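You operate a simulated robot arm through the tools that you are given. There is no shell and no other tool. Be economical: measure what you need, move in short steps, check, and stop when the job is done.

The job below is to be done with a simulated two-armed robot. You get a single attempt, and the scene is never put back.

## Task
Pull the cabinet door two open.

It is judged by the outcome, as a careful person would: the job done as asked, and still so three seconds after it is handed in. It fails if anything else is knocked over, pushed out of place, dropped, spilled or broken.

## Robot
Two 7-joint arms with two-finger parallel grippers on one trunk, on a base that drives. Base frame: it is fixed to the floor where the robot stands at the start and does not move with it; the origin is under the middle of the robot, x ahead of it, y to its left, z up. Lengths are in mm, angles in rad, forces in N, time in s.
The left shoulder is at the start at [70, 163, 970], the right one opposite. With the tool pointing down near the work surface each hand reaches from about 100 to 840 mm from the robot's upright axis, wherever it stands, measured 20 degrees to its own side. Places, roughly: cabinet door two [1900, -100, 1300]. Payload 3.43 kg a hand.
Tool frame (each hand has its own): the origin (TCP) lies between the finger pads and is the grasp point; the fingertips stand 34 mm ahead of it; z points along the fingers, y is the line along which they close. The gripper opens to 128 mm. The fingers are 24 mm wide and 12 mm thick; the gripper's body (48 by 130 mm) begins 96 mm behind the TCP.
Orientation is that of the tool frame in the base frame, as a unit quaternion [w, x, y, z]. With the fingers straight down and closing along the base's y, the tool's x points along the base's -x, its y along +y and its z along -z.

## Interface
- The arms move only by the tool play_rows. It takes "left_targets", "right_targets" or both (then of equal length, played together; a hand with none holds still); each is a list of rows, each a list of 6 numbers: the shift along the base's x, y, z in cm, then the turn, a rotation vector about the base's x, y, z in rad. In form: [[x, y, z, wx, wy, wz], ...]. A call has 1 to 20 rows; each row shifts and turns the commanded pose from where the row before left it. "left_jaw" and "right_jaw" are, for a hand that has rows, the gripper command, from -1 (fully open) to 1 (shut), values between in proportion, set as the call begins (left out, the last holds). Each row takes 0.2 s and may step no farther than 50 mm and 0.15 rad from the row before; otherwise, or with a gripper value out of range, the whole call is refused. A pose out of reach is approached as far as the arm can. The call stops where the force on the tool passes 40 N (or 10 N more than at its start, if that is more) or the arm is blocked; 0.2 s more then pass. Each finger travels about 153 mm/s and halts on what it meets, pressing with about 40 N; the grip force reading is that of the motor and also rises with nothing between the fingers. The clock runs only during rows and for 0.2 s after the last one: add rows that do not move to give the fingers time. The reply holds the time, the measured pose of the TCP, the force on the tool along the base axes, the opening and the grip force, in the units named above and with some noise.
- Cameras (640 x 400 px; columns grow to the right, rows downward): "scene" is now at [151.7, 11.4, 1242.6]; the picture's right is [0.05, -1.00, 0.00], its down [-0.16, -0.01, -0.99] and it looks along [0.99, 0.05, -0.16] (base axes); focal length 282 px, centre (320, 200). "left" rides on the left gripper at [76, 11, -160] in its tool frame; the picture's right is [-0.15, 0.99, 0.00], its down [-0.88, -0.13, -0.46] and it looks along [-0.45, -0.07, 0.89] (tool axes); focal length 234 px, centre (320, 200). "right" rides on the right gripper at [76, -11, -160] in its tool frame; the picture's right is [0.15, 0.99, 0.00], its down [-0.88, 0.13, -0.46] and it looks along [-0.45, 0.07, 0.89] (tool axes); focal length 234 px, centre (320, 200).
- get_image(camera): a new picture of that camera. The clock stands still meanwhile.
- slide_trunk(by): slides the trunk up (or, below 0, down) by that many mm; the arms and the scene camera ride with it, the base frame stays. It gives what a move gives, with no picture.
- base_move(legs): drives the robot by 1 to 6 legs, each [ahead, left, turn to the left] in mm, mm and rad, along the robot's own axes; the way and the turn of a leg run together, so that a leg with both is an arc; at most 1500 mm and 3.142 rad a leg. The arms and the cameras ride along, it lands a little off, and it stops where it bumps. It gives what a move gives.
- pan_tilt(pan, tilt): turns the head with the scene camera to pan (to the left, within 1.501 rad either way) and tilt (down, from -0.506 to 1.204), counted from straight ahead of the robot. It gives what a move gives.
- pixel_to_xyz(camera, pixels): for up to 12 pixels [column, row] of the newest picture of that camera ("zoom" is the newest enlarged one), the place [x, y, z] in the base frame of the surface seen there, good to about 2 mm, but the place of the scene camera against the robot may be out by one fixed shift of up to 18 mm in any direction. The clock stands still meanwhile.
- zoom(camera, box): a new picture of the part [left, top, right, bottom] of that camera's present view, enlarged. The clock stands still meanwhile.
- sign_off(): hands the job in; it is judged then, once.

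Keep the steps short. Do not move on a guess: measure, check each grasp and each placing, and mend mistakes. In all there are 80 turns and 62 pictures (those below and enlarged ones count). Leave the grippers open and the arms clear of the work at the hand-in unless told otherwise, and finish with a single line.

The tools are called after "Request:" as a command line: name --argument value ..., lists and objects as JSON in quotes. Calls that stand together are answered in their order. play_rows: Moves the arms, as the interface text tells. Its arguments: {"type":"object","properties":{"left_targets":{"type":"array"},"left_jaw":{"type":"number"},"right_targets":{"type":"array"},"right_jaw":{"type":"number"}},"required":[]} The other tools are called the same way: slide_trunk (by) slides the trunk up or down; base_move (legs) drives the base; pan_tilt (pan, tilt) turns the head that bears the scene camera; get_image (camera) takes a picture; pixel_to_xyz (camera, pixels) gives the place of the surface under pixels of a picture; zoom (camera, box) takes an enlarged picture of a part of a camera's view; sign_off () hands the job in.

At the start:

```text
clock: 0.0
left_eef_pos: [544.0, 256.6, 1129.8]
left_ee_rot: [0.0, 0.0, 1.0, 0.0]
left_force: [-0.6, 0.1, -0.6]
left_grip_width: 127.9
left_grip_force: 0.1
right_eef_pos: [411.2, -158.7, 1132.4]
right_ee_rot: [0.001, 0.0, 1.0, 0.0]
right_force: [-0.1, 0.1, -0.5]
right_grip_width: 128.2
right_grip_force: 0.0
trunk travel left (down, up): [-450.0, 490.0]
robot x, y, heading: [1.4, -0.3, 0.001]
head pan, tilt: [0.051, 0.155]
```

scene: 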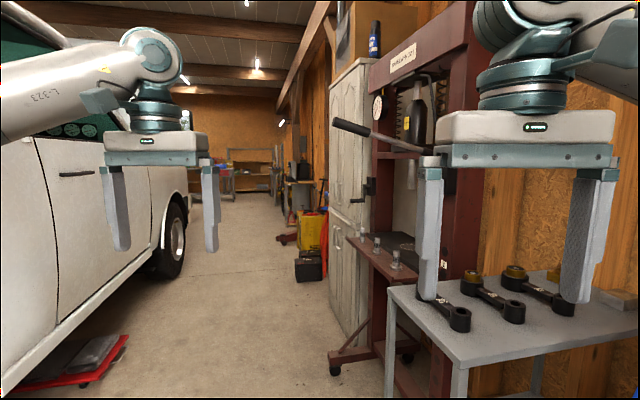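
right: 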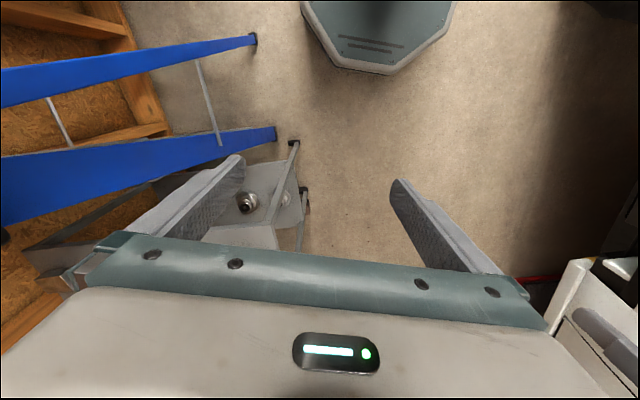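
left: 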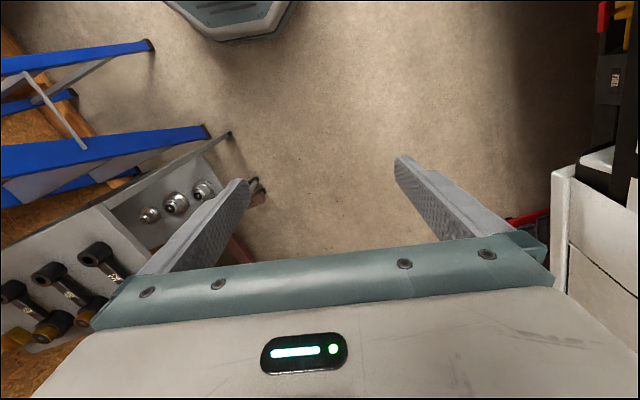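

I see a tall grey cabinet near pixel (350,180). I'll enlarge it and find the doors and handles.

Request:
zoom --camera "scene" --box '[270, 40, 430, 380]'

Request:
zoom --camera "scene" --box '[310, 50, 390, 260]'

```text
1.18 times, centred on (350, 210) of scene
```

zoom: 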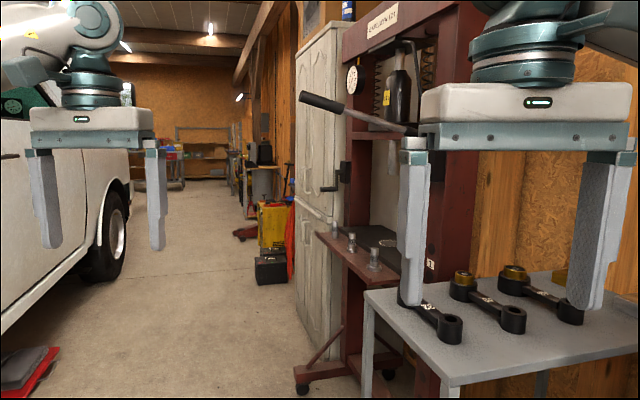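

```text
1.90 times, centred on (350, 155) of scene
```

zoom: 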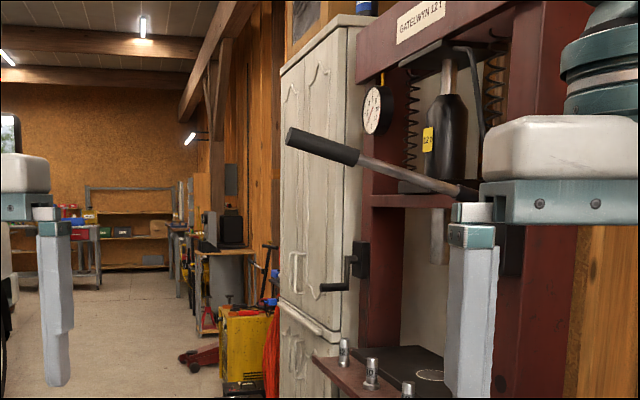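

The cabinet's front faces left (+y), with two upper doors and two lower ones. I'll measure its corners and handles in the last enlargement.

Request:
pixel_to_xyz --camera "zoom" --pixels '[[292, 265], [300, 265], [303, 285], [283, 295], [335, 320], [283, 80], [335, 40], [310, 180], [330, 180], [325, 287], [300, 345], [293, 150]]'

Request:
zoom --camera "scene" --box '[325, 130, 375, 170]'

```text
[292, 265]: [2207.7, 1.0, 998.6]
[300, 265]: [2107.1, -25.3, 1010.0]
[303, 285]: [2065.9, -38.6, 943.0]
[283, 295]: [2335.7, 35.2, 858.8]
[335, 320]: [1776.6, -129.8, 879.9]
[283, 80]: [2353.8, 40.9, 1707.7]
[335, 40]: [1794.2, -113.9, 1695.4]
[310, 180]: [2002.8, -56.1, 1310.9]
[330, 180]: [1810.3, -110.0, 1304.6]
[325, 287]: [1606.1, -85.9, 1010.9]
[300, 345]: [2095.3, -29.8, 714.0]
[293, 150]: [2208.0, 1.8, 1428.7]
```

```text
10.00 times, centred on (350, 150) of scene
```

zoom: 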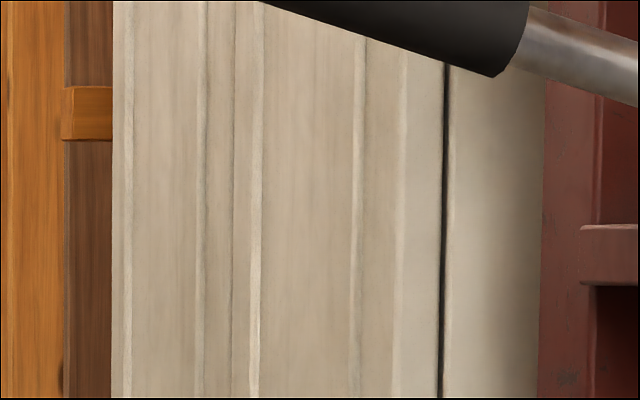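

Door two is the nearer upper door. Its front plane runs from (1777,-130) to the middle at about (2080,-35), and its handle is near the middle. Now I'll measure clearances for driving: truck, red tray, press foot, table corner and crank.

Request:
get_image --camera "scene"

Request:
pixel_to_xyz --camera "scene" --pixels '[[125, 340], [30, 250], [150, 200], [185, 210], [335, 368], [355, 199], [336, 122], [388, 290], [350, 238], [310, 270], [60, 330], [275, 300]]'

```text
55 pictures are left
```

scene: 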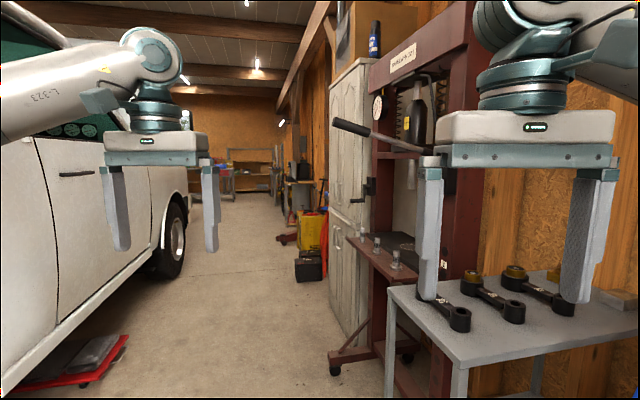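

```text
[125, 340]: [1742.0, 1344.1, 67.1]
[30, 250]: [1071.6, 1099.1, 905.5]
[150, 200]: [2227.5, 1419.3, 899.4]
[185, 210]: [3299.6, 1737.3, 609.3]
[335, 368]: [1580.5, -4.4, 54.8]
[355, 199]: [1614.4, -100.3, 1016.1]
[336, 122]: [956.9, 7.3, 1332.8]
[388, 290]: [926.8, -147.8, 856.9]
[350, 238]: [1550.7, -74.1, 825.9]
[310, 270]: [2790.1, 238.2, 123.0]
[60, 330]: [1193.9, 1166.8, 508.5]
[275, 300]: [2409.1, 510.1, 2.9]
```

The corridor is turned about 0.288 rad to the left. The cabinet front and truck side are about 1.38 m apart, and the press lever tip sticks out at (957,7,1333). I'll turn to the corridor's direction, shift left a bit, and look around before passing.

Request:
base_move --legs '[[0, 0, 0.288], [0, 200, 0]]'

Request:
get_image --camera "scene"

Request:
pan_tilt --pan 0.9 --tilt 0.4

Request:
get_image --camera "scene"

```text
clock: 2.6
left_eef_pos: [388.8, 598.5, 1129.5]
left_ee_rot: [0.001, -0.146, 0.989, -0.001]
left_force: [0.3, 0.0, 0.7]
left_grip_width: 128.0
left_grip_force: 0.1
right_eef_pos: [380.8, 162.7, 1133.1]
right_ee_rot: [0.001, -0.143, 0.99, 0.001]
right_force: [-0.7, -0.4, 0.9]
right_grip_width: 128.0
right_grip_force: 0.0
trunk travel left (down, up): [-450.0, 490.0]
robot x, y, heading: [-57.0, 196.8, 0.294]
head pan, tilt: [0.051, 0.155]
```

```text
54 pictures are left
```

scene: 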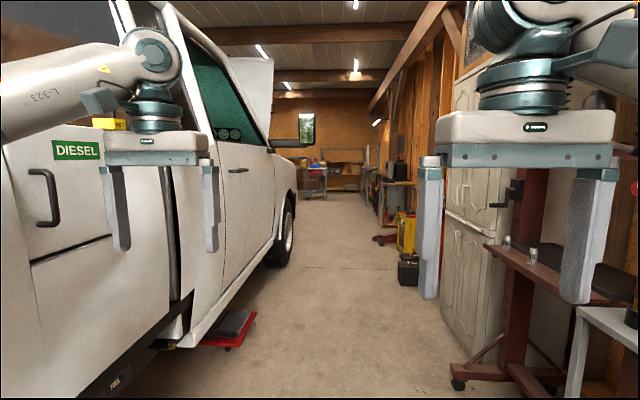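

```text
clock: 3.7
left_eef_pos: [388.3, 597.3, 1128.7]
left_ee_rot: [0.0, -0.145, 0.989, -0.001]
left_force: [-0.4, 0.2, 0.4]
left_grip_width: 128.0
left_grip_force: 0.1
right_eef_pos: [381.0, 163.3, 1133.2]
right_ee_rot: [-0.001, -0.145, 0.989, 0.0]
right_force: [-0.1, 0.4, 0.4]
right_grip_width: 128.0
right_grip_force: 0.0
trunk travel left (down, up): [-450.0, 490.0]
robot x, y, heading: [-54.6, 199.7, 0.29]
head pan, tilt: [0.901, 0.4]
```

```text
53 pictures are left
```

scene: 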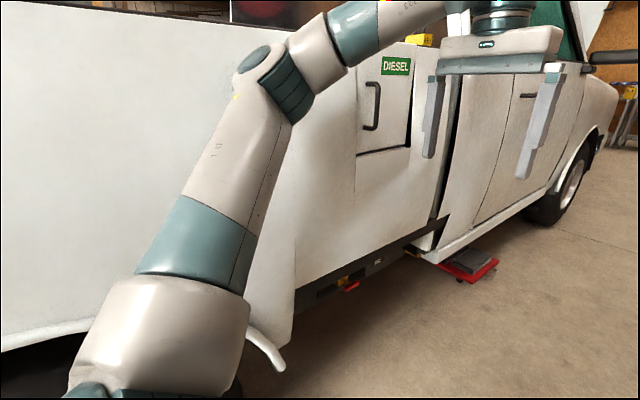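

The left elbow points toward the truck, so I'll measure its distance to the truck, the tray and the mirror arm.

Request:
pixel_to_xyz --camera "scene" --pixels '[[238, 85], [265, 60], [345, 180], [450, 240], [497, 262], [480, 282], [610, 57], [280, 370], [350, 288], [375, 120], [270, 260]]'

```text
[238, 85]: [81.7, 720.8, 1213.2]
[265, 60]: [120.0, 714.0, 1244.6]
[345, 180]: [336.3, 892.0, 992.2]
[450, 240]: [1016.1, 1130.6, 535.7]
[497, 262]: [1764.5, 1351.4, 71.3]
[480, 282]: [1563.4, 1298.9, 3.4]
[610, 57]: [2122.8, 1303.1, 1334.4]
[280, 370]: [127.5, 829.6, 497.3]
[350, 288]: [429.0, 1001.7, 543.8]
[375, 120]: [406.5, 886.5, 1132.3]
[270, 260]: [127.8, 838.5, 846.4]
```

The left elbow is 461 mm from the axis, and the mirror and lever narrow the passage at about z 1330. I'll lower the trunk so the arms pass beneath both, shift right a little, and check the right side.

Request:
slide_trunk --by -220

Request:
base_move --legs '[[0, -50, 0]]'

Request:
pan_tilt --pan -0.8 --tilt 0.3

Request:
get_image --camera "scene"

```text
clock: 6.1
left_eef_pos: [387.3, 596.9, 910.2]
left_ee_rot: [0.001, -0.145, 0.989, 0.0]
left_force: [0.0, 0.2, 0.0]
left_grip_width: 127.9
left_grip_force: 0.0
right_eef_pos: [381.5, 161.6, 913.3]
right_ee_rot: [0.0, -0.144, 0.99, 0.0]
right_force: [0.0, -0.4, 0.0]
right_grip_width: 127.8
right_grip_force: 0.1
trunk travel left (down, up): [-230.0, 710.0]
robot x, y, heading: [-55.9, 195.3, 0.29]
head pan, tilt: [0.901, 0.4]
```

```text
clock: 7.0
left_eef_pos: [403.3, 547.4, 909.9]
left_ee_rot: [0.001, -0.144, 0.99, 0.001]
left_force: [-0.2, -1.1, 0.6]
left_grip_width: 128.0
left_grip_force: 0.0
right_eef_pos: [396.0, 112.2, 913.0]
right_ee_rot: [0.0, -0.144, 0.99, 0.001]
right_force: [0.1, -0.4, 0.3]
right_grip_width: 127.9
right_grip_force: 0.0
trunk travel left (down, up): [-230.0, 710.0]
robot x, y, heading: [-48.2, 147.2, 0.289]
head pan, tilt: [0.901, 0.4]
```

```text
clock: 8.7
left_eef_pos: [403.2, 548.9, 908.7]
left_ee_rot: [0.0, -0.144, 0.99, 0.0]
left_force: [0.4, 0.0, 0.2]
left_grip_width: 127.9
left_grip_force: 0.1
right_eef_pos: [395.8, 114.1, 912.4]
right_ee_rot: [0.0, -0.144, 0.99, 0.001]
right_force: [-0.2, 0.3, -0.5]
right_grip_width: 128.1
right_grip_force: 0.1
trunk travel left (down, up): [-230.0, 710.0]
robot x, y, heading: [-45.3, 146.4, 0.288]
head pan, tilt: [-0.799, 0.3]
```

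```text
52 pictures are left
```

scene: 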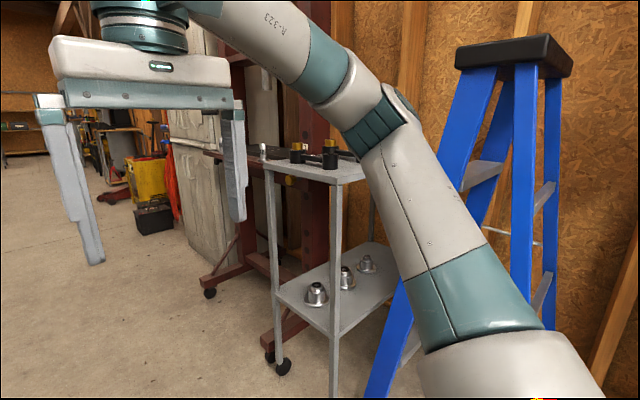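

A blue ladder stands on the right. I'll measure it, the right elbow, the table corner, the tools on it and the press tray.

Request:
pixel_to_xyz --camera "scene" --pixels '[[400, 100], [415, 130], [378, 375], [400, 300], [460, 50], [262, 168], [335, 180], [205, 150], [210, 292], [328, 150], [275, 365], [450, 170]]'

```text
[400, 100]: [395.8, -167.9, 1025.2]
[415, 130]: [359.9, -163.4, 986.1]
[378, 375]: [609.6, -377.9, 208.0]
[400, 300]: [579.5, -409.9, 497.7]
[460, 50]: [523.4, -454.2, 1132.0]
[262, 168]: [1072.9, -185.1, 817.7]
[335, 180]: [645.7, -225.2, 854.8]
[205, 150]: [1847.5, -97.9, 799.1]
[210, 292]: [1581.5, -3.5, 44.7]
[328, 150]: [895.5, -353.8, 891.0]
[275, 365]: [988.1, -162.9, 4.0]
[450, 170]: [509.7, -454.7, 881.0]
```

Clearances: the right elbow's n is -273 against the table's -399, and the left is 614 against the truck's 735. I'll drive ahead in two legs.

Request:
base_move --legs '[[1100, 0, 0], [1020, 0, 0]]'

Request:
get_image --camera "scene"

```text
clock: 19.3
left_eef_pos: [2422.8, 1201.5, 908.1]
left_ee_rot: [0.0, -0.152, 0.988, 0.0]
left_force: [-0.1, -0.2, -1.5]
left_grip_width: 127.9
left_grip_force: 0.1
right_eef_pos: [2422.4, 767.0, 913.5]
right_ee_rot: [0.0, -0.152, 0.988, 0.0]
right_force: [-0.4, -0.6, 0.6]
right_grip_width: 128.2
right_grip_force: 0.0
trunk travel left (down, up): [-230.0, 710.0]
robot x, y, heading: [1983.5, 791.1, 0.301]
head pan, tilt: [-0.799, 0.3]
```

```text
51 pictures are left
```

scene: 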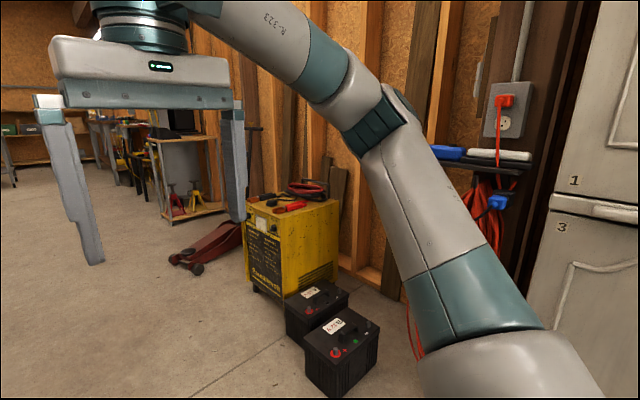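

Numbers are painted on the doors: 1 is far upper and 3 far lower, so 2 should be near upper. I'll turn to face the cabinet and look.

Request:
base_move --legs '[[0, 0, -1.584]]'

Request:
pan_tilt --pan 0.0 --tilt 0.1

Request:
get_image --camera "scene"

```text
clock: 23.5
left_eef_pos: [2390.1, 352.7, 909.5]
left_ee_rot: [0.001, 0.591, 0.806, -0.001]
left_force: [-0.2, -0.3, 0.3]
left_grip_width: 127.8
left_grip_force: 0.0
right_eef_pos: [1953.0, 353.5, 912.7]
right_ee_rot: [0.0, 0.592, 0.806, 0.001]
right_force: [0.2, -0.2, 0.4]
right_grip_width: 128.1
right_grip_force: 0.1
trunk travel left (down, up): [-230.0, 710.0]
robot x, y, heading: [1981.5, 792.4, -1.27]
head pan, tilt: [-0.799, 0.3]
```

```text
clock: 24.6
left_eef_pos: [2388.7, 352.8, 908.9]
left_ee_rot: [0.0, 0.591, 0.807, 0.001]
left_force: [0.5, 0.7, -0.1]
left_grip_width: 128.2
left_grip_force: 0.0
right_eef_pos: [1953.8, 353.3, 913.4]
right_ee_rot: [0.0, 0.592, 0.806, 0.0]
right_force: [0.4, -0.2, -0.8]
right_grip_width: 127.8
right_grip_force: 0.0
trunk travel left (down, up): [-230.0, 710.0]
robot x, y, heading: [1980.7, 794.1, -1.262]
head pan, tilt: [0.0, 0.099]
```

```text
50 pictures are left
```

scene: 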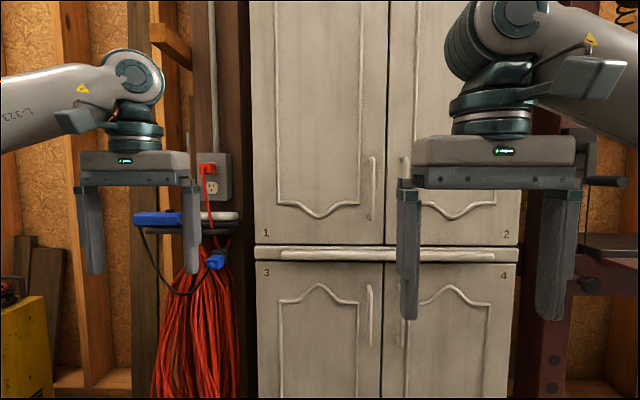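

Door 2 is the upper right one, marked "2". Its handle is at about column 405, partly behind the right finger. I'll enlarge and measure it.

Request:
zoom --camera "scene" --box '[350, 140, 430, 240]'

Request:
pixel_to_xyz --camera "scene" --pixels '[[372, 160], [372, 190], [372, 215], [362, 190], [404, 162], [381, 180], [393, 180], [516, 238], [450, 235], [386, 251], [395, 235], [257, 150]]'

```text
4.00 times, centred on (390, 190) of scene
```

zoom: 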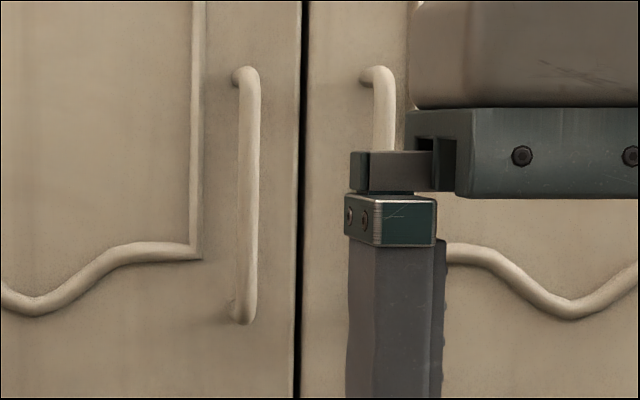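

```text
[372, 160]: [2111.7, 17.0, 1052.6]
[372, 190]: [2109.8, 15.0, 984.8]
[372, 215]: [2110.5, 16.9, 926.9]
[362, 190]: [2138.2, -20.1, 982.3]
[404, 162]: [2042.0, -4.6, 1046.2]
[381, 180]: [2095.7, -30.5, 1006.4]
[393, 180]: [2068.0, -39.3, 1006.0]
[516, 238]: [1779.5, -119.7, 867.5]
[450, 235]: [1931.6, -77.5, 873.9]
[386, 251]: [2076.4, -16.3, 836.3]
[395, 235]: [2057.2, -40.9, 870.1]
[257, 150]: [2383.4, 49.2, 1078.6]
```

Handle 2's outer face is at about (2042,-5), z 930–1055, standing 40 mm off the door. Handle 1 is only 72 mm beside it, so the jaw must be about 60 mm. I'll pitch the right gripper to point at the cabinet while moving it forward and up, staying about 150 mm short.

Request:
play_rows --right_targets '[[0.36, -1.22, 0.7, -0.137, -0.04, 0], [0.36, -1.22, 0.7, -0.137, -0.04, 0], [0.36, -1.22, 0.7, -0.137, -0.04, 0], [0.36, -1.22, 0.7, -0.137, -0.04, 0], [0.36, -1.22, 0.7, -0.137, -0.04, 0], [0.36, -1.22, 0.7, -0.137, -0.04, 0], [0.36, -1.22, 0.7, -0.137, -0.04, 0], [0.36, -1.22, 0.7, -0.137, -0.04, 0], [0.36, -1.22, 0.7, -0.137, -0.04, 0], [0.36, -1.22, 0.7, -0.137, -0.04, 0], [0.36, -1.22, 0.7, -0.137, -0.04, 0], [0, 0, 0, 0, 0, -0.02], [0, 0, 0, 0, 0, 0]]' --right_jaw 0.06

Request:
get_image --camera "right"

Request:
get_image --camera "scene"

```text
clock: 27.4
left_eef_pos: [2388.4, 354.3, 909.8]
left_ee_rot: [0.0, 0.591, 0.807, 0.0]
left_force: [-0.2, -0.3, -0.1]
left_grip_width: 128.3
left_grip_force: 0.0
right_eef_pos: [1993.7, 219.2, 991.2]
right_ee_rot: [0.557, 0.424, 0.566, -0.436]
right_force: [-0.5, 0.3, 0.3]
right_grip_width: 60.3
right_grip_force: 0.1
trunk travel left (down, up): [-230.0, 710.0]
robot x, y, heading: [1980.9, 798.8, -1.264]
head pan, tilt: [0.0, 0.099]
```

```text
48 pictures are left
```

right: 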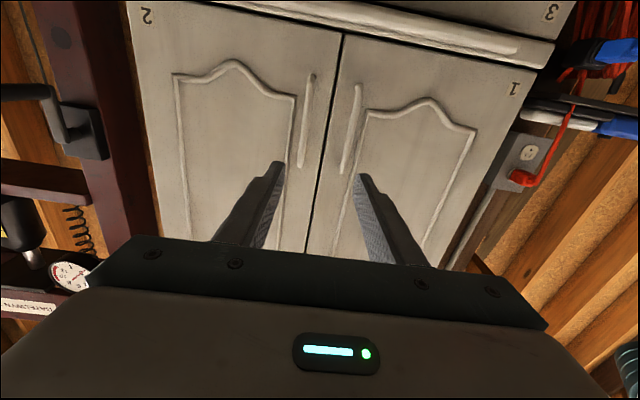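

```text
47 pictures are left
```

scene: 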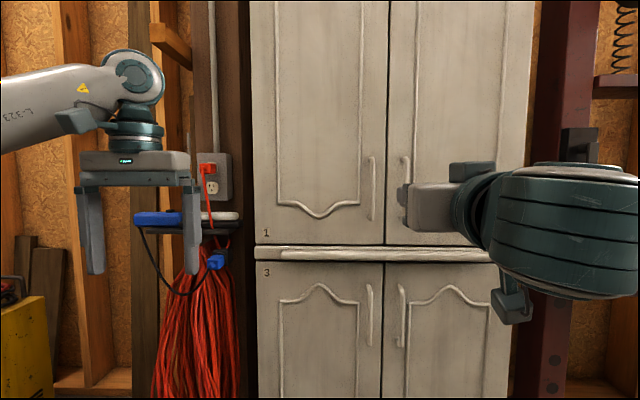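

The gripper now points at the door. I'll measure handle 2 with the wrist camera: bar from about (310,78) to (300,165).

Request:
pixel_to_xyz --camera "right" --pixels '[[310, 85], [306, 115], [303, 140], [300, 160], [354, 110], [348, 160], [320, 120], [285, 80], [150, 120], [470, 120], [320, 180], [309, 100]]'

Request:
zoom --camera "right" --box '[240, 50, 400, 250]'

```text
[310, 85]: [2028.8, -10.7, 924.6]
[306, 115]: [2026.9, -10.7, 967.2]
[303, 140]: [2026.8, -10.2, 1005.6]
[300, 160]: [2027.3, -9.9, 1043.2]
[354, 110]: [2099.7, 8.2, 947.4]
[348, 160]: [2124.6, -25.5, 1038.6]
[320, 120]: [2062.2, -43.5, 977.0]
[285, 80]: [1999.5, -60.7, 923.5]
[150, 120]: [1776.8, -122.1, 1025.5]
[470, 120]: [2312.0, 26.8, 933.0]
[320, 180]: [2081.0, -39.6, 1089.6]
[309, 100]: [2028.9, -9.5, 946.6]
```

```text
2.00 times, centred on (320, 150) of right
```

zoom: 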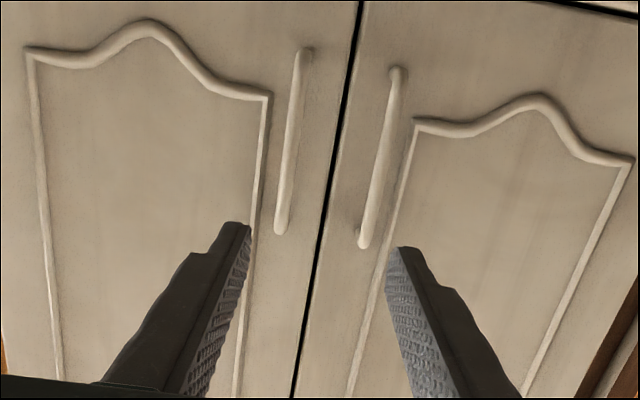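

The wrist camera puts the bar at (2028,-10). I need to shift 28.5 mm right and about 225 mm forward. I'll do the sideways shift and 170 mm forward first, then check.

Request:
play_rows --right_targets '[[-2.74, -0.76, 0, 0, 0, 0], [0.91, -3.27, 0, 0, 0, 0], [0.91, -3.27, 0, 0, 0, 0], [0.91, -3.27, 0, 0, 0, 0], [0.91, -3.27, 0, 0, 0, 0], [0.91, -3.27, 0, 0, 0, 0], [0, 0, 0, 0, 0, 0]]'

Request:
get_image --camera "right"

```text
clock: 29.0
left_eef_pos: [2389.1, 352.9, 909.8]
left_ee_rot: [0.001, 0.591, 0.806, 0.0]
left_force: [1.1, 0.0, -0.6]
left_grip_width: 127.9
left_grip_force: 0.2
right_eef_pos: [2010.4, 47.6, 991.4]
right_ee_rot: [0.557, 0.424, 0.566, -0.435]
right_force: [0.1, 0.0, -0.2]
right_grip_width: 60.1
right_grip_force: 0.1
trunk travel left (down, up): [-230.0, 710.0]
robot x, y, heading: [1984.1, 792.2, -1.264]
head pan, tilt: [0.0, 0.099]
```

```text
45 pictures are left
```

right: 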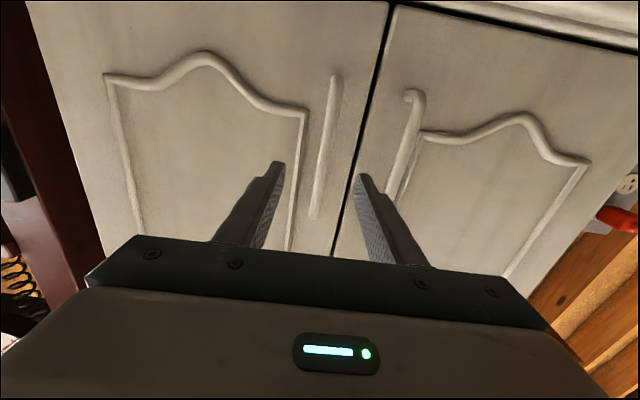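

The bar lies between the finger lines, with 60 mm left to its outer face. I'll go forward 55 mm.

Request:
play_rows --right_targets '[[0.6, -1.75, 0, 0, 0, 0], [0.5, -1.75, 0, 0, 0, 0], [0.5, -1.8, 0, 0, 0, 0], [0, 0, 0, 0, 0, 0]]'

Request:
get_image --camera "right"

```text
clock: 30.0
left_eef_pos: [2388.6, 352.8, 908.8]
left_ee_rot: [0.0, 0.591, 0.806, -0.002]
left_force: [0.3, 0.3, -0.4]
left_grip_width: 127.9
left_grip_force: 0.0
right_eef_pos: [2026.6, -5.6, 990.8]
right_ee_rot: [0.557, 0.424, 0.567, -0.435]
right_force: [0.7, -0.1, -0.3]
right_grip_width: 60.3
right_grip_force: 0.0
trunk travel left (down, up): [-230.0, 710.0]
robot x, y, heading: [1985.7, 792.8, -1.264]
head pan, tilt: [0.0, 0.099]
```

```text
44 pictures are left
```

right: 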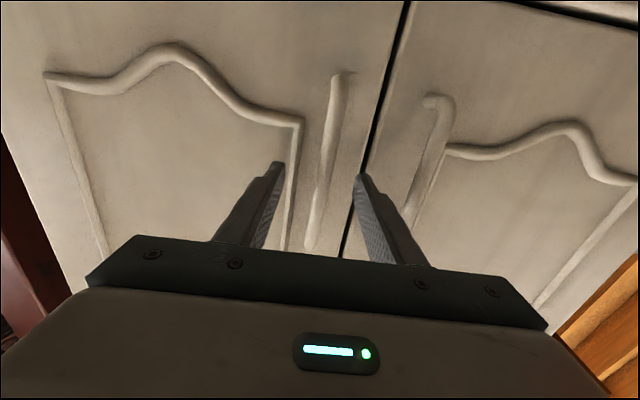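

The bar is between the fingers and nothing touches. I'll close the gripper.

Request:
play_rows --right_targets '[[0, 0, 0, 0, 0, 0], [0, 0, 0, 0, 0, 0], [0, 0, 0, 0, 0, 0], [0, 0, 0, 0, 0, 0]]' --right_jaw 1

Request:
get_image --camera "right"

```text
clock: 31.0
left_eef_pos: [2389.0, 353.5, 909.2]
left_ee_rot: [0.0, 0.592, 0.806, -0.002]
left_force: [-0.6, 0.4, -0.7]
left_grip_width: 128.0
left_grip_force: 0.2
right_eef_pos: [2027.3, -4.5, 989.7]
right_ee_rot: [0.557, 0.424, 0.566, -0.435]
right_force: [5.5, 3.3, -1.8]
right_grip_width: 12.0
right_grip_force: 44.8
trunk travel left (down, up): [-230.0, 710.0]
robot x, y, heading: [1979.5, 794.5, -1.264]
head pan, tilt: [0.0, 0.099]
```

```text
43 pictures are left
```

right: 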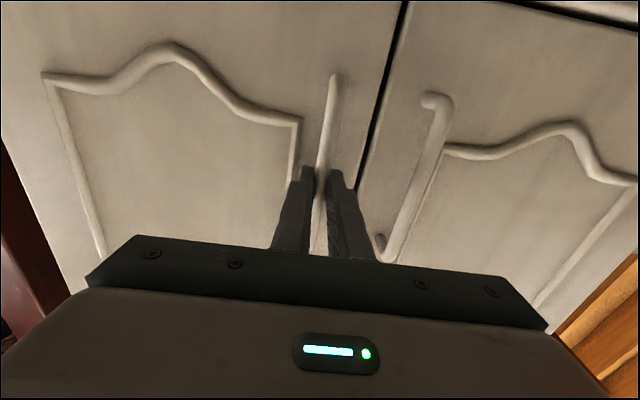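

The bar is held at 12 mm width with 45 N. The hinge is near (1775,-125), so the radius is about 279 mm. I'll pull along the first 0.1 rad of the arc.

Request:
play_rows --right_targets '[[-0.3, 0.62, 0, 0, 0, 0.025], [-0.32, 0.61, 0, 0, 0, 0.025], [-0.35, 0.61, 0, 0, 0, 0.025], [-0.36, 0.61, 0, 0, 0, 0.025]]'

Request:
get_image --camera "right"

```text
clock: 32.0
left_eef_pos: [2388.4, 352.9, 908.1]
left_ee_rot: [0.0, 0.591, 0.807, -0.001]
left_force: [-0.6, -0.1, -0.6]
left_grip_width: 128.3
left_grip_force: 0.1
right_eef_pos: [2013.1, 21.3, 990.3]
right_ee_rot: [0.578, 0.395, 0.588, -0.407]
right_force: [3.3, 3.1, -4.1]
right_grip_width: 11.8
right_grip_force: 45.4
trunk travel left (down, up): [-230.0, 710.0]
robot x, y, heading: [1984.1, 789.9, -1.27]
head pan, tilt: [0.0, 0.099]
```

```text
42 pictures are left
```

right: 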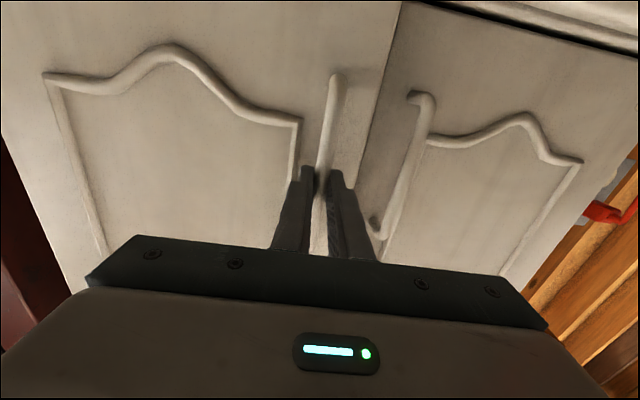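

The door is following with little force. I'll continue the arc to 0.5 rad.

Request:
play_rows --right_targets '[[-0.77, 1.17, 0, 0, 0, 0.05], [-0.8, 1.14, 0, 0, 0, 0.05], [-0.87, 1.09, 0, 0, 0, 0.05], [-0.92, 1.05, 0, 0, 0, 0.05], [-0.98, 1.0, 0, 0, 0, 0.05], [-1.02, 0.95, 0, 0, 0, 0.05], [-1.07, 0.89, 0, 0, 0, 0.05], [-1.11, 0.85, 0, 0, 0, 0.05]]'

Request:
get_image --camera "scene"

```text
clock: 33.8
left_eef_pos: [2386.7, 351.2, 909.4]
left_ee_rot: [0.001, 0.591, 0.807, 0.001]
left_force: [0.7, -0.1, 0.4]
left_grip_width: 127.8
left_grip_force: 0.1
right_eef_pos: [1934.0, 97.9, 991.1]
right_ee_rot: [0.648, 0.274, 0.651, -0.286]
right_force: [-16.3, -21.5, 14.3]
right_grip_width: 11.6
right_grip_force: 45.1
trunk travel left (down, up): [-230.0, 710.0]
robot x, y, heading: [1981.3, 791.7, -1.263]
head pan, tilt: [0.0, 0.099]
```

```text
41 pictures are left
```

scene: 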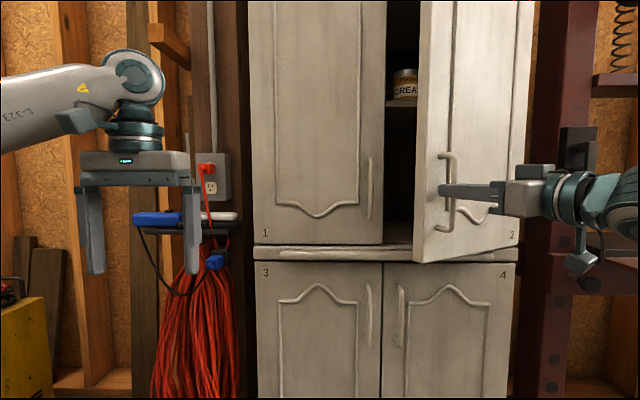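

The door is open about 0.5 rad; force is up to 30 N toward the hinge. Refitting the arc from the measured points puts the hinge 12 mm deeper, radius 281 mm. I'll continue on the corrected arc to about 0.75 rad.

Request:
play_rows --right_targets '[[-1.62, 0.39, 0, 0, 0, 0.05], [-1.24, 0.69, 0, 0, 0, 0.05], [-1.25, 0.63, 0, 0, 0, 0.05], [-1.3, 0.55, 0, 0, 0, 0.05], [-1.31, 0.51, 0, 0, 0, 0.05]]'

```text
clock: 35.0
left_eef_pos: [2388.2, 353.4, 909.2]
left_ee_rot: [0.0, 0.591, 0.807, 0.0]
left_force: [-0.7, -0.7, 0.1]
left_grip_width: 127.8
left_grip_force: 0.0
right_eef_pos: [1872.1, 129.5, 990.3]
right_ee_rot: [0.678, 0.186, 0.683, -0.2]
right_force: [-1.1, -1.2, 0.0]
right_grip_width: 11.8
right_grip_force: 44.7
trunk travel left (down, up): [-230.0, 710.0]
robot x, y, heading: [1981.2, 791.5, -1.269]
head pan, tilt: [0.0, 0.099]
```

The force dropped to 1 N, so the fit is right. I'll continue to about 1.05 rad.

Request:
play_rows --right_targets '[[-1.33, 0.42, 0, 0, 0, 0.05], [-1.36, 0.38, 0, 0, 0, 0.05], [-1.38, 0.29, 0, 0, 0, 0.05], [-1.39, 0.23, 0, 0, 0, 0.05], [-1.4, 0.16, 0, 0, 0, 0.05], [-1.4, 0.09, 0, 0, 0, 0.05]]'

Request:
get_image --camera "scene"

```text
clock: 35.5
left_eef_pos: [2389.5, 353.8, 909.3]
left_ee_rot: [0.0, 0.59, 0.807, -0.001]
left_force: [0.0, -0.1, -0.3]
left_grip_width: 128.2
left_grip_force: 0.0
right_eef_pos: [1863.7, 131.7, 989.5]
right_ee_rot: [0.684, 0.176, 0.68, -0.195]
right_force: [0.0, -2.5, 3.3]
right_grip_width: 12.0
right_grip_force: 44.5
right hand out of reach, approached as far as the arm can: row 1, 2
trunk travel left (down, up): [-230.0, 710.0]
robot x, y, heading: [1982.6, 791.6, -1.267]
head pan, tilt: [0.0, 0.099]
stopped in row 2 (right hand): the force on the tool passed its limit (the readings are from after the stop); the commanded pose is now the measured one
```

```text
40 pictures are left
```

scene: 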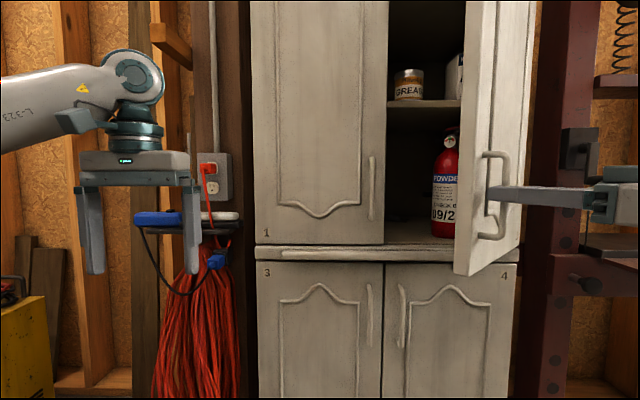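

The arm's reach in this orientation ends at about 0.78 rad. I'll let go of the handle, back straight off it, and then push the rest from the door's inner side.

Request:
play_rows --right_targets '[[0, 0, 0, 0, 0, 0], [0, 0, 0, 0, 0, 0], [0, 0, 0, 0, 0, 0]]' --right_jaw 0.06

Request:
play_rows --right_targets '[[-1.1, 1.0, 0, 0, 0, -0.03], [-1.1, 1.1, 0, 0, 0, -0.03], [-1.1, 1.2, 0, 0, 0, -0.03], [-1.0, 1.5, 0, 0, 0, -0.03], [0, 0, 0, 0, 0, 0]]'

Request:
get_image --camera "scene"

Request:
get_image --camera "right"

```text
clock: 36.3
left_eef_pos: [2389.1, 352.1, 910.1]
left_ee_rot: [0.0, 0.59, 0.808, 0.0]
left_force: [-0.2, -0.5, -0.5]
left_grip_width: 127.7
left_grip_force: 0.1
right_eef_pos: [1862.7, 132.9, 989.8]
right_ee_rot: [0.684, 0.174, 0.681, -0.194]
right_force: [0.0, 0.3, 0.7]
right_grip_width: 60.1
right_grip_force: 0.1
trunk travel left (down, up): [-230.0, 710.0]
robot x, y, heading: [1980.6, 795.7, -1.265]
head pan, tilt: [0.0, 0.099]
```

```text
clock: 37.5
left_eef_pos: [2388.1, 352.3, 909.4]
left_ee_rot: [0.001, 0.591, 0.807, -0.001]
left_force: [0.2, -0.4, 0.2]
left_grip_width: 128.2
left_grip_force: 0.0
right_eef_pos: [1819.5, 181.6, 987.9]
right_ee_rot: [0.671, 0.215, 0.669, -0.234]
right_force: [0.0, -0.3, -0.5]
right_grip_width: 59.9
right_grip_force: 0.1
trunk travel left (down, up): [-230.0, 710.0]
robot x, y, heading: [1979.6, 795.6, -1.267]
head pan, tilt: [0.0, 0.099]
```

```text
39 pictures are left
```

scene: 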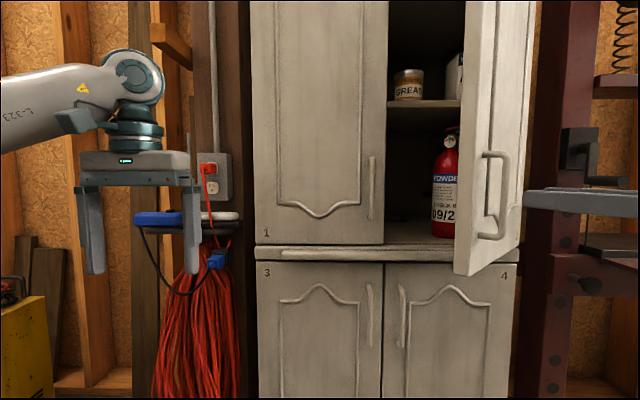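

```text
38 pictures are left
```

right: 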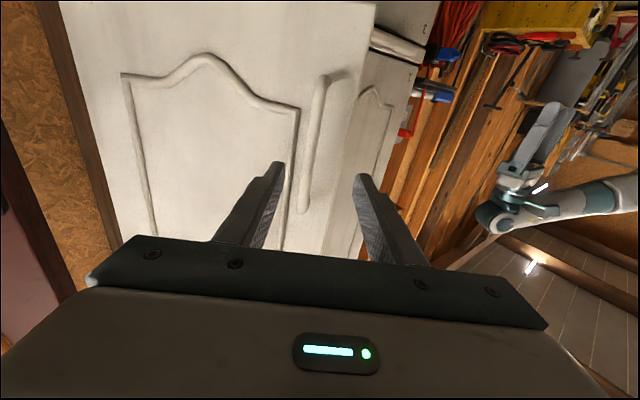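

The hand is clear of the handle and the door stays put. I'll move the hand outward, straighten it toward the cabinet with jaw shut, then shift left past the door's edge.

Request:
play_rows --right_targets '[[-0.94, 3.37, 0, 0, 0, 0], [-0.94, 3.37, 0, 0, 0, -0.13], [-0.94, 3.37, 0, 0, 0, -0.13], [-0.94, 3.37, 0, 0, 0, -0.13], [0, 0, 0, 0, 0, -0.13], [0, 0, 0, 0, 0, -0.13], [3.37, 0.94, 0, 0, 0, 0], [3.37, 0.94, 0, 0, 0, 0], [3.37, 0.94, 0, 0, 0, 0], [3.37, 0.94, 0, 0, 0, 0], [3.37, 0.94, 0, 0, 0, 0], [0, 0, 0, 0, 0, 0]]' --right_jaw 1

Request:
get_image --camera "scene"

Request:
get_image --camera "right"

```text
clock: 40.1
left_eef_pos: [2388.9, 353.3, 908.0]
left_ee_rot: [0.001, 0.591, 0.806, 0.0]
left_force: [-0.5, -0.1, -0.2]
left_grip_width: 127.9
left_grip_force: 0.1
right_eef_pos: [1936.3, 334.9, 1041.3]
right_ee_rot: [0.562, 0.417, 0.566, -0.436]
right_force: [-0.1, -0.2, 0.3]
right_grip_width: 0.2
right_grip_force: 33.5
right hand out of reach, approached as far as the arm can: row 4, 5, 6, 7, 8
trunk travel left (down, up): [-230.0, 710.0]
robot x, y, heading: [1978.8, 797.1, -1.264]
head pan, tilt: [0.0, 0.099]
```

```text
37 pictures are left
```

scene: 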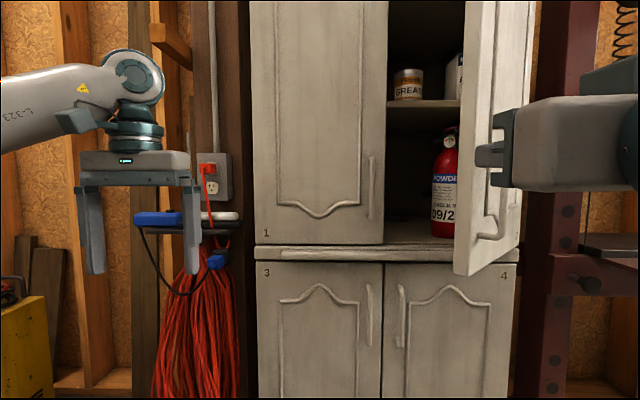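

```text
36 pictures are left
```

right: 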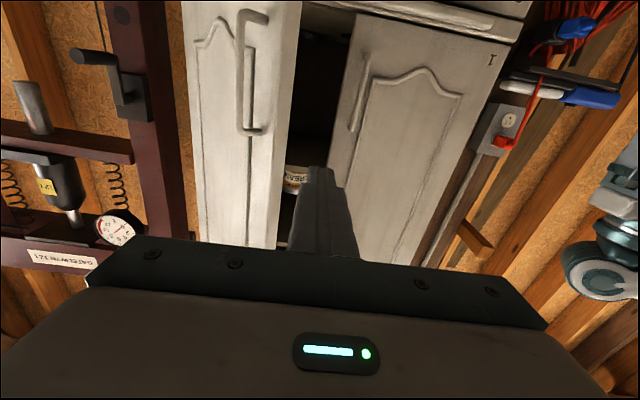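

The hand is now outside the door's edge, at z 1041. I'll measure the door's free edge before going in: left-hand boundary around (285,150) in the wrist picture.

Request:
pixel_to_xyz --camera "right" --pixels '[[290, 100], [281, 180], [270, 200], [215, 150], [297, 170]]'

Request:
pixel_to_xyz --camera "scene" --pixels '[[462, 240], [457, 262], [480, 100], [470, 150], [445, 170], [520, 220]]'

```text
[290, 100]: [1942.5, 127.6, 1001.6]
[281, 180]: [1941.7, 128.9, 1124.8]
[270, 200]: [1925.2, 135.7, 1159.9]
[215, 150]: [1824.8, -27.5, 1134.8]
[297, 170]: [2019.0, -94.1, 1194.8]
```

```text
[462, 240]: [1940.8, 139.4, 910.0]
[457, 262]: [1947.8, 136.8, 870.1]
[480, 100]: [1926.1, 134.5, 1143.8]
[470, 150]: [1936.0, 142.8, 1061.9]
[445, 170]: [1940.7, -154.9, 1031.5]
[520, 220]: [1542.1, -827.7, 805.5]
```

The free edge's inner corner is at (1942,128), about 37 mm right of the closed fingers, so going straight in is clear. I'll go 230 mm in.

Request:
play_rows --right_targets '[[1.4, -4.39, 0, 0, 0, 0], [1.4, -4.39, 0, 0, 0, 0], [1.3, -4.41, 0, 0, 0, 0], [1.23, -4.43, 0, 0, 0, 0], [1.23, -4.43, 0, 0, 0, 0], [0, 0, 0, 0, 0, 0]]'

Request:
get_image --camera "right"

Request:
get_image --camera "scene"

```text
clock: 41.5
left_eef_pos: [2388.6, 353.4, 910.0]
left_ee_rot: [0.001, 0.59, 0.807, 0.0]
left_force: [0.2, 0.5, 0.7]
left_grip_width: 128.2
left_grip_force: 0.1
right_eef_pos: [2002.7, 114.1, 1040.7]
right_ee_rot: [0.561, 0.417, 0.565, -0.438]
right_force: [0.1, 0.2, -0.4]
right_grip_width: 0.0
right_grip_force: 33.3
trunk travel left (down, up): [-230.0, 710.0]
robot x, y, heading: [1980.1, 793.8, -1.266]
head pan, tilt: [0.0, 0.099]
```

```text
35 pictures are left
```

right: 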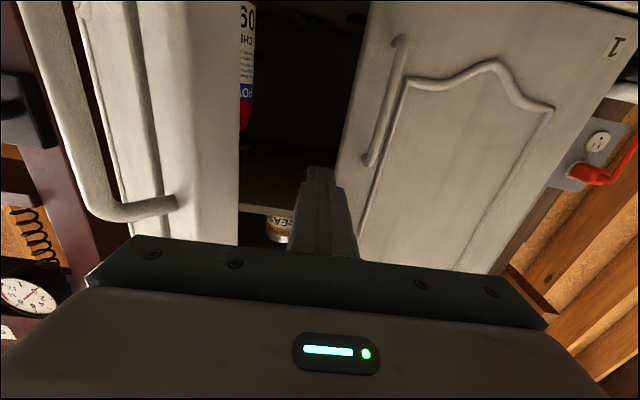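

```text
34 pictures are left
```

scene: 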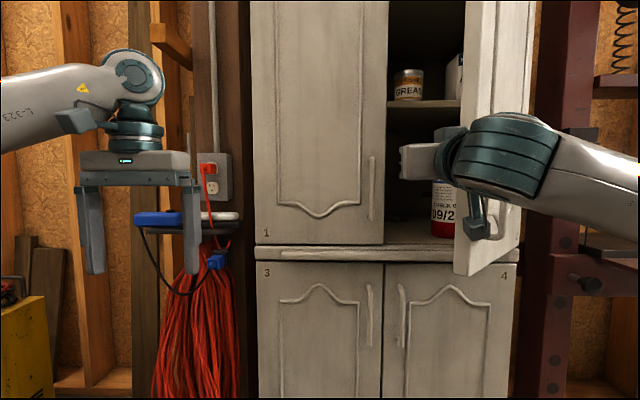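

The fingers are inside, behind the door's inner face. I'll sweep right, slowing for the contact, and draw slightly outward as the door swings.

Request:
play_rows --right_targets '[[-2.89, -0.8, 0, 0, 0, 0], [-2.89, -0.8, 0, 0, 0, 0], [-2.89, -0.8, 0, 0, 0, 0], [-2.03, -0.15, 0, 0, 0, 0], [-2.03, -0.15, 0, 0, 0, 0], [-2.03, -0.15, 0, 0, 0, 0], [-2.03, -0.15, 0, 0, 0, 0]]'

Request:
get_image --camera "scene"

Request:
get_image --camera "right"

```text
clock: 42.9
left_eef_pos: [2388.8, 355.9, 910.9]
left_ee_rot: [0.0, 0.591, 0.807, -0.002]
left_force: [0.3, -0.9, 0.6]
left_grip_width: 128.0
left_grip_force: 0.0
right_eef_pos: [1860.4, 95.8, 1039.7]
right_ee_rot: [0.563, 0.415, 0.566, -0.436]
right_force: [-0.2, 16.9, -2.0]
right_grip_width: 0.2
right_grip_force: 32.9
trunk travel left (down, up): [-230.0, 710.0]
robot x, y, heading: [1982.6, 791.7, -1.264]
head pan, tilt: [0.0, 0.099]
stopped in row 7 (right hand): the force on the tool passed its limit (the readings are from after the stop); the commanded pose is now the measured one
```

```text
33 pictures are left
```

scene: 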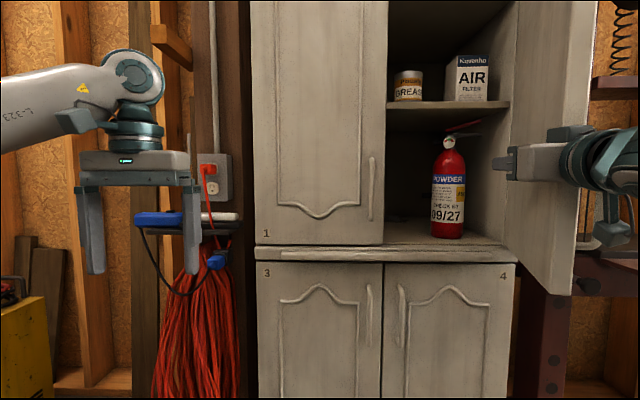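

```text
32 pictures are left
```

right: 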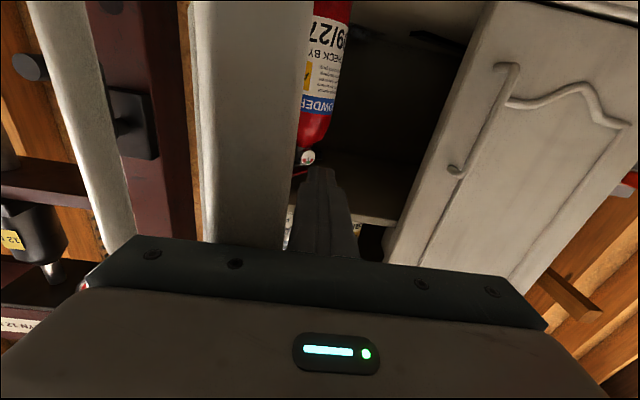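

The door swung much further. The hand feels 17 N outward, likely the door's edge against the gripper body. I'll measure the door now.

Request:
pixel_to_xyz --camera "scene" --pixels '[[571, 285], [580, 60], [592, 60], [540, 240], [520, 100], [582, 100]]'

Request:
pixel_to_xyz --camera "right" --pixels '[[205, 150], [235, 150], [285, 180], [300, 60], [205, 220]]'

```text
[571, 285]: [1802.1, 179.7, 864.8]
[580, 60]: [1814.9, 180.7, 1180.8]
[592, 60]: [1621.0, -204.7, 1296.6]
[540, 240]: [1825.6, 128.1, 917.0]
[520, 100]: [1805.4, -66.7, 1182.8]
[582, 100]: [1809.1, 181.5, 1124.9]
```

```text
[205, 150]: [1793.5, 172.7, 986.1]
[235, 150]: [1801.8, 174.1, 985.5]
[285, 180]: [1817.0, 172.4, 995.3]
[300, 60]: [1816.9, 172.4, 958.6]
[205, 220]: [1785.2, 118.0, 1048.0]
```

The door is at about 1.2 rad (69°), and its edge meets the gripper body. I'll draw out 45 mm, then push further with the fingers only.

Request:
play_rows --right_targets '[[-0.5, 2.2, 0, 0, 0, 0], [-0.6, 2.16, 0, 0, 0, 0], [0, 0, 0, 0, 0, 0]]'

Request:
play_rows --right_targets '[[-1.445, -0.4, 0, 0, 0, 0], [-1.445, -0.4, 0, 0, 0, 0], [-1.445, -0.4, 0, 0, 0, 0], [-1.445, -0.4, 0, 0, 0, 0], [-1.445, -0.4, 0, 0, 0, 0], [-1.0, -0.3, 0, 0, 0, 0], [0, 0, 0, 0, 0, 0]]'

Request:
get_image --camera "scene"

Request:
get_image --camera "right"

```text
clock: 43.7
left_eef_pos: [2389.8, 353.7, 908.2]
left_ee_rot: [0.001, 0.591, 0.807, -0.001]
left_force: [0.2, 0.4, 0.1]
left_grip_width: 128.1
left_grip_force: 0.0
right_eef_pos: [1848.2, 134.1, 1038.9]
right_ee_rot: [0.562, 0.415, 0.568, -0.435]
right_force: [0.0, -0.1, -0.7]
right_grip_width: 0.0
right_grip_force: 33.3
trunk travel left (down, up): [-230.0, 710.0]
robot x, y, heading: [1979.0, 792.5, -1.265]
head pan, tilt: [0.0, 0.099]
```

```text
clock: 45.3
left_eef_pos: [2389.4, 353.7, 908.7]
left_ee_rot: [0.001, 0.592, 0.806, 0.0]
left_force: [0.7, -0.2, -0.7]
left_grip_width: 128.1
left_grip_force: 0.1
right_eef_pos: [1766.1, 111.6, 1037.8]
right_ee_rot: [0.562, 0.416, 0.567, -0.436]
right_force: [-0.2, -0.2, -0.2]
right_grip_width: 0.0
right_grip_force: 32.9
trunk travel left (down, up): [-230.0, 710.0]
robot x, y, heading: [1980.7, 792.4, -1.263]
head pan, tilt: [0.0, 0.099]
```

```text
31 pictures are left
```

scene: 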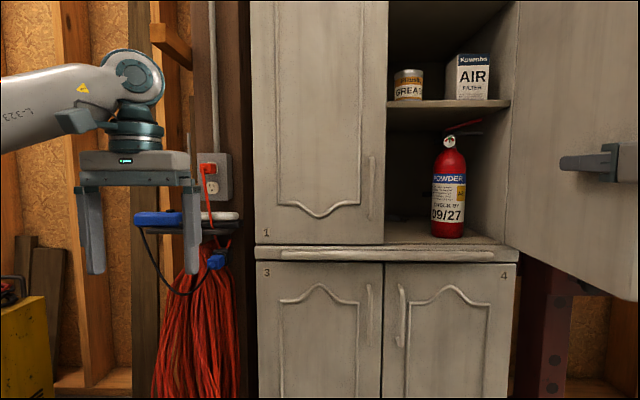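

```text
30 pictures are left
```

right: 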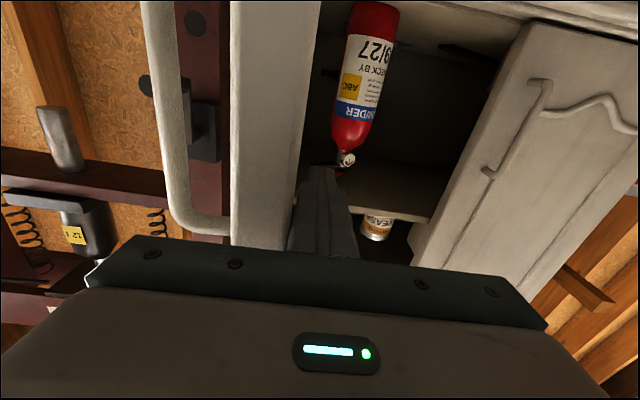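

The door now looks near 85–90° open, with no force. I'll draw the hand straight out, slightly left of the door's edge, and look again to see the door stays.

Request:
play_rows --right_targets '[[0.3, 0.1, 0, 0, 0, 0], [-0.8, 2.9, 0, 0, 0, 0], [-0.8, 2.9, 0, 0, 0, 0], [-0.8, 2.9, 0, 0, 0, 0], [-0.4, 3.0, 0, 0, 0, 0], [0.5, 3.0, 0, 0, 0, 0], [2.5, 1.5, 0, 0, 0, 0], [2.5, 1.0, 0, 0, 0, 0], [0, 0, 0, 0, 0, 0]]'

Request:
pan_tilt --pan -0.5 --tilt 0.1

Request:
get_image --camera "scene"

Request:
get_image --camera "right"

```text
clock: 47.3
left_eef_pos: [2389.5, 353.5, 910.0]
left_ee_rot: [0.0, 0.591, 0.807, -0.001]
left_force: [-0.1, 0.0, -0.2]
left_grip_width: 128.0
left_grip_force: 0.1
right_eef_pos: [1796.1, 285.3, 1039.4]
right_ee_rot: [0.561, 0.416, 0.567, -0.436]
right_force: [0.0, 0.2, 0.6]
right_grip_width: 0.2
right_grip_force: 33.4
trunk travel left (down, up): [-230.0, 710.0]
robot x, y, heading: [1981.6, 795.9, -1.268]
head pan, tilt: [0.0, 0.099]
```

```text
clock: 48.2
left_eef_pos: [2390.0, 354.0, 909.3]
left_ee_rot: [0.001, 0.591, 0.806, -0.001]
left_force: [0.0, -0.2, 0.4]
left_grip_width: 128.1
left_grip_force: 0.2
right_eef_pos: [1795.9, 285.9, 1038.6]
right_ee_rot: [0.561, 0.415, 0.568, -0.436]
right_force: [-0.6, -0.3, -0.5]
right_grip_width: 0.0
right_grip_force: 33.0
trunk travel left (down, up): [-230.0, 710.0]
robot x, y, heading: [1981.3, 793.5, -1.258]
head pan, tilt: [-0.499, 0.099]
```

```text
29 pictures are left
```

scene: 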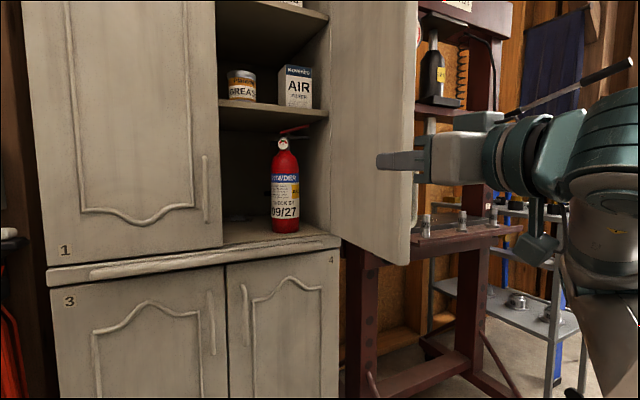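

```text
28 pictures are left
```

right: 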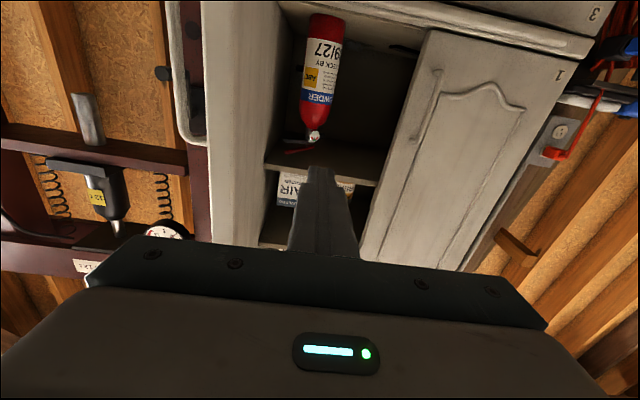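

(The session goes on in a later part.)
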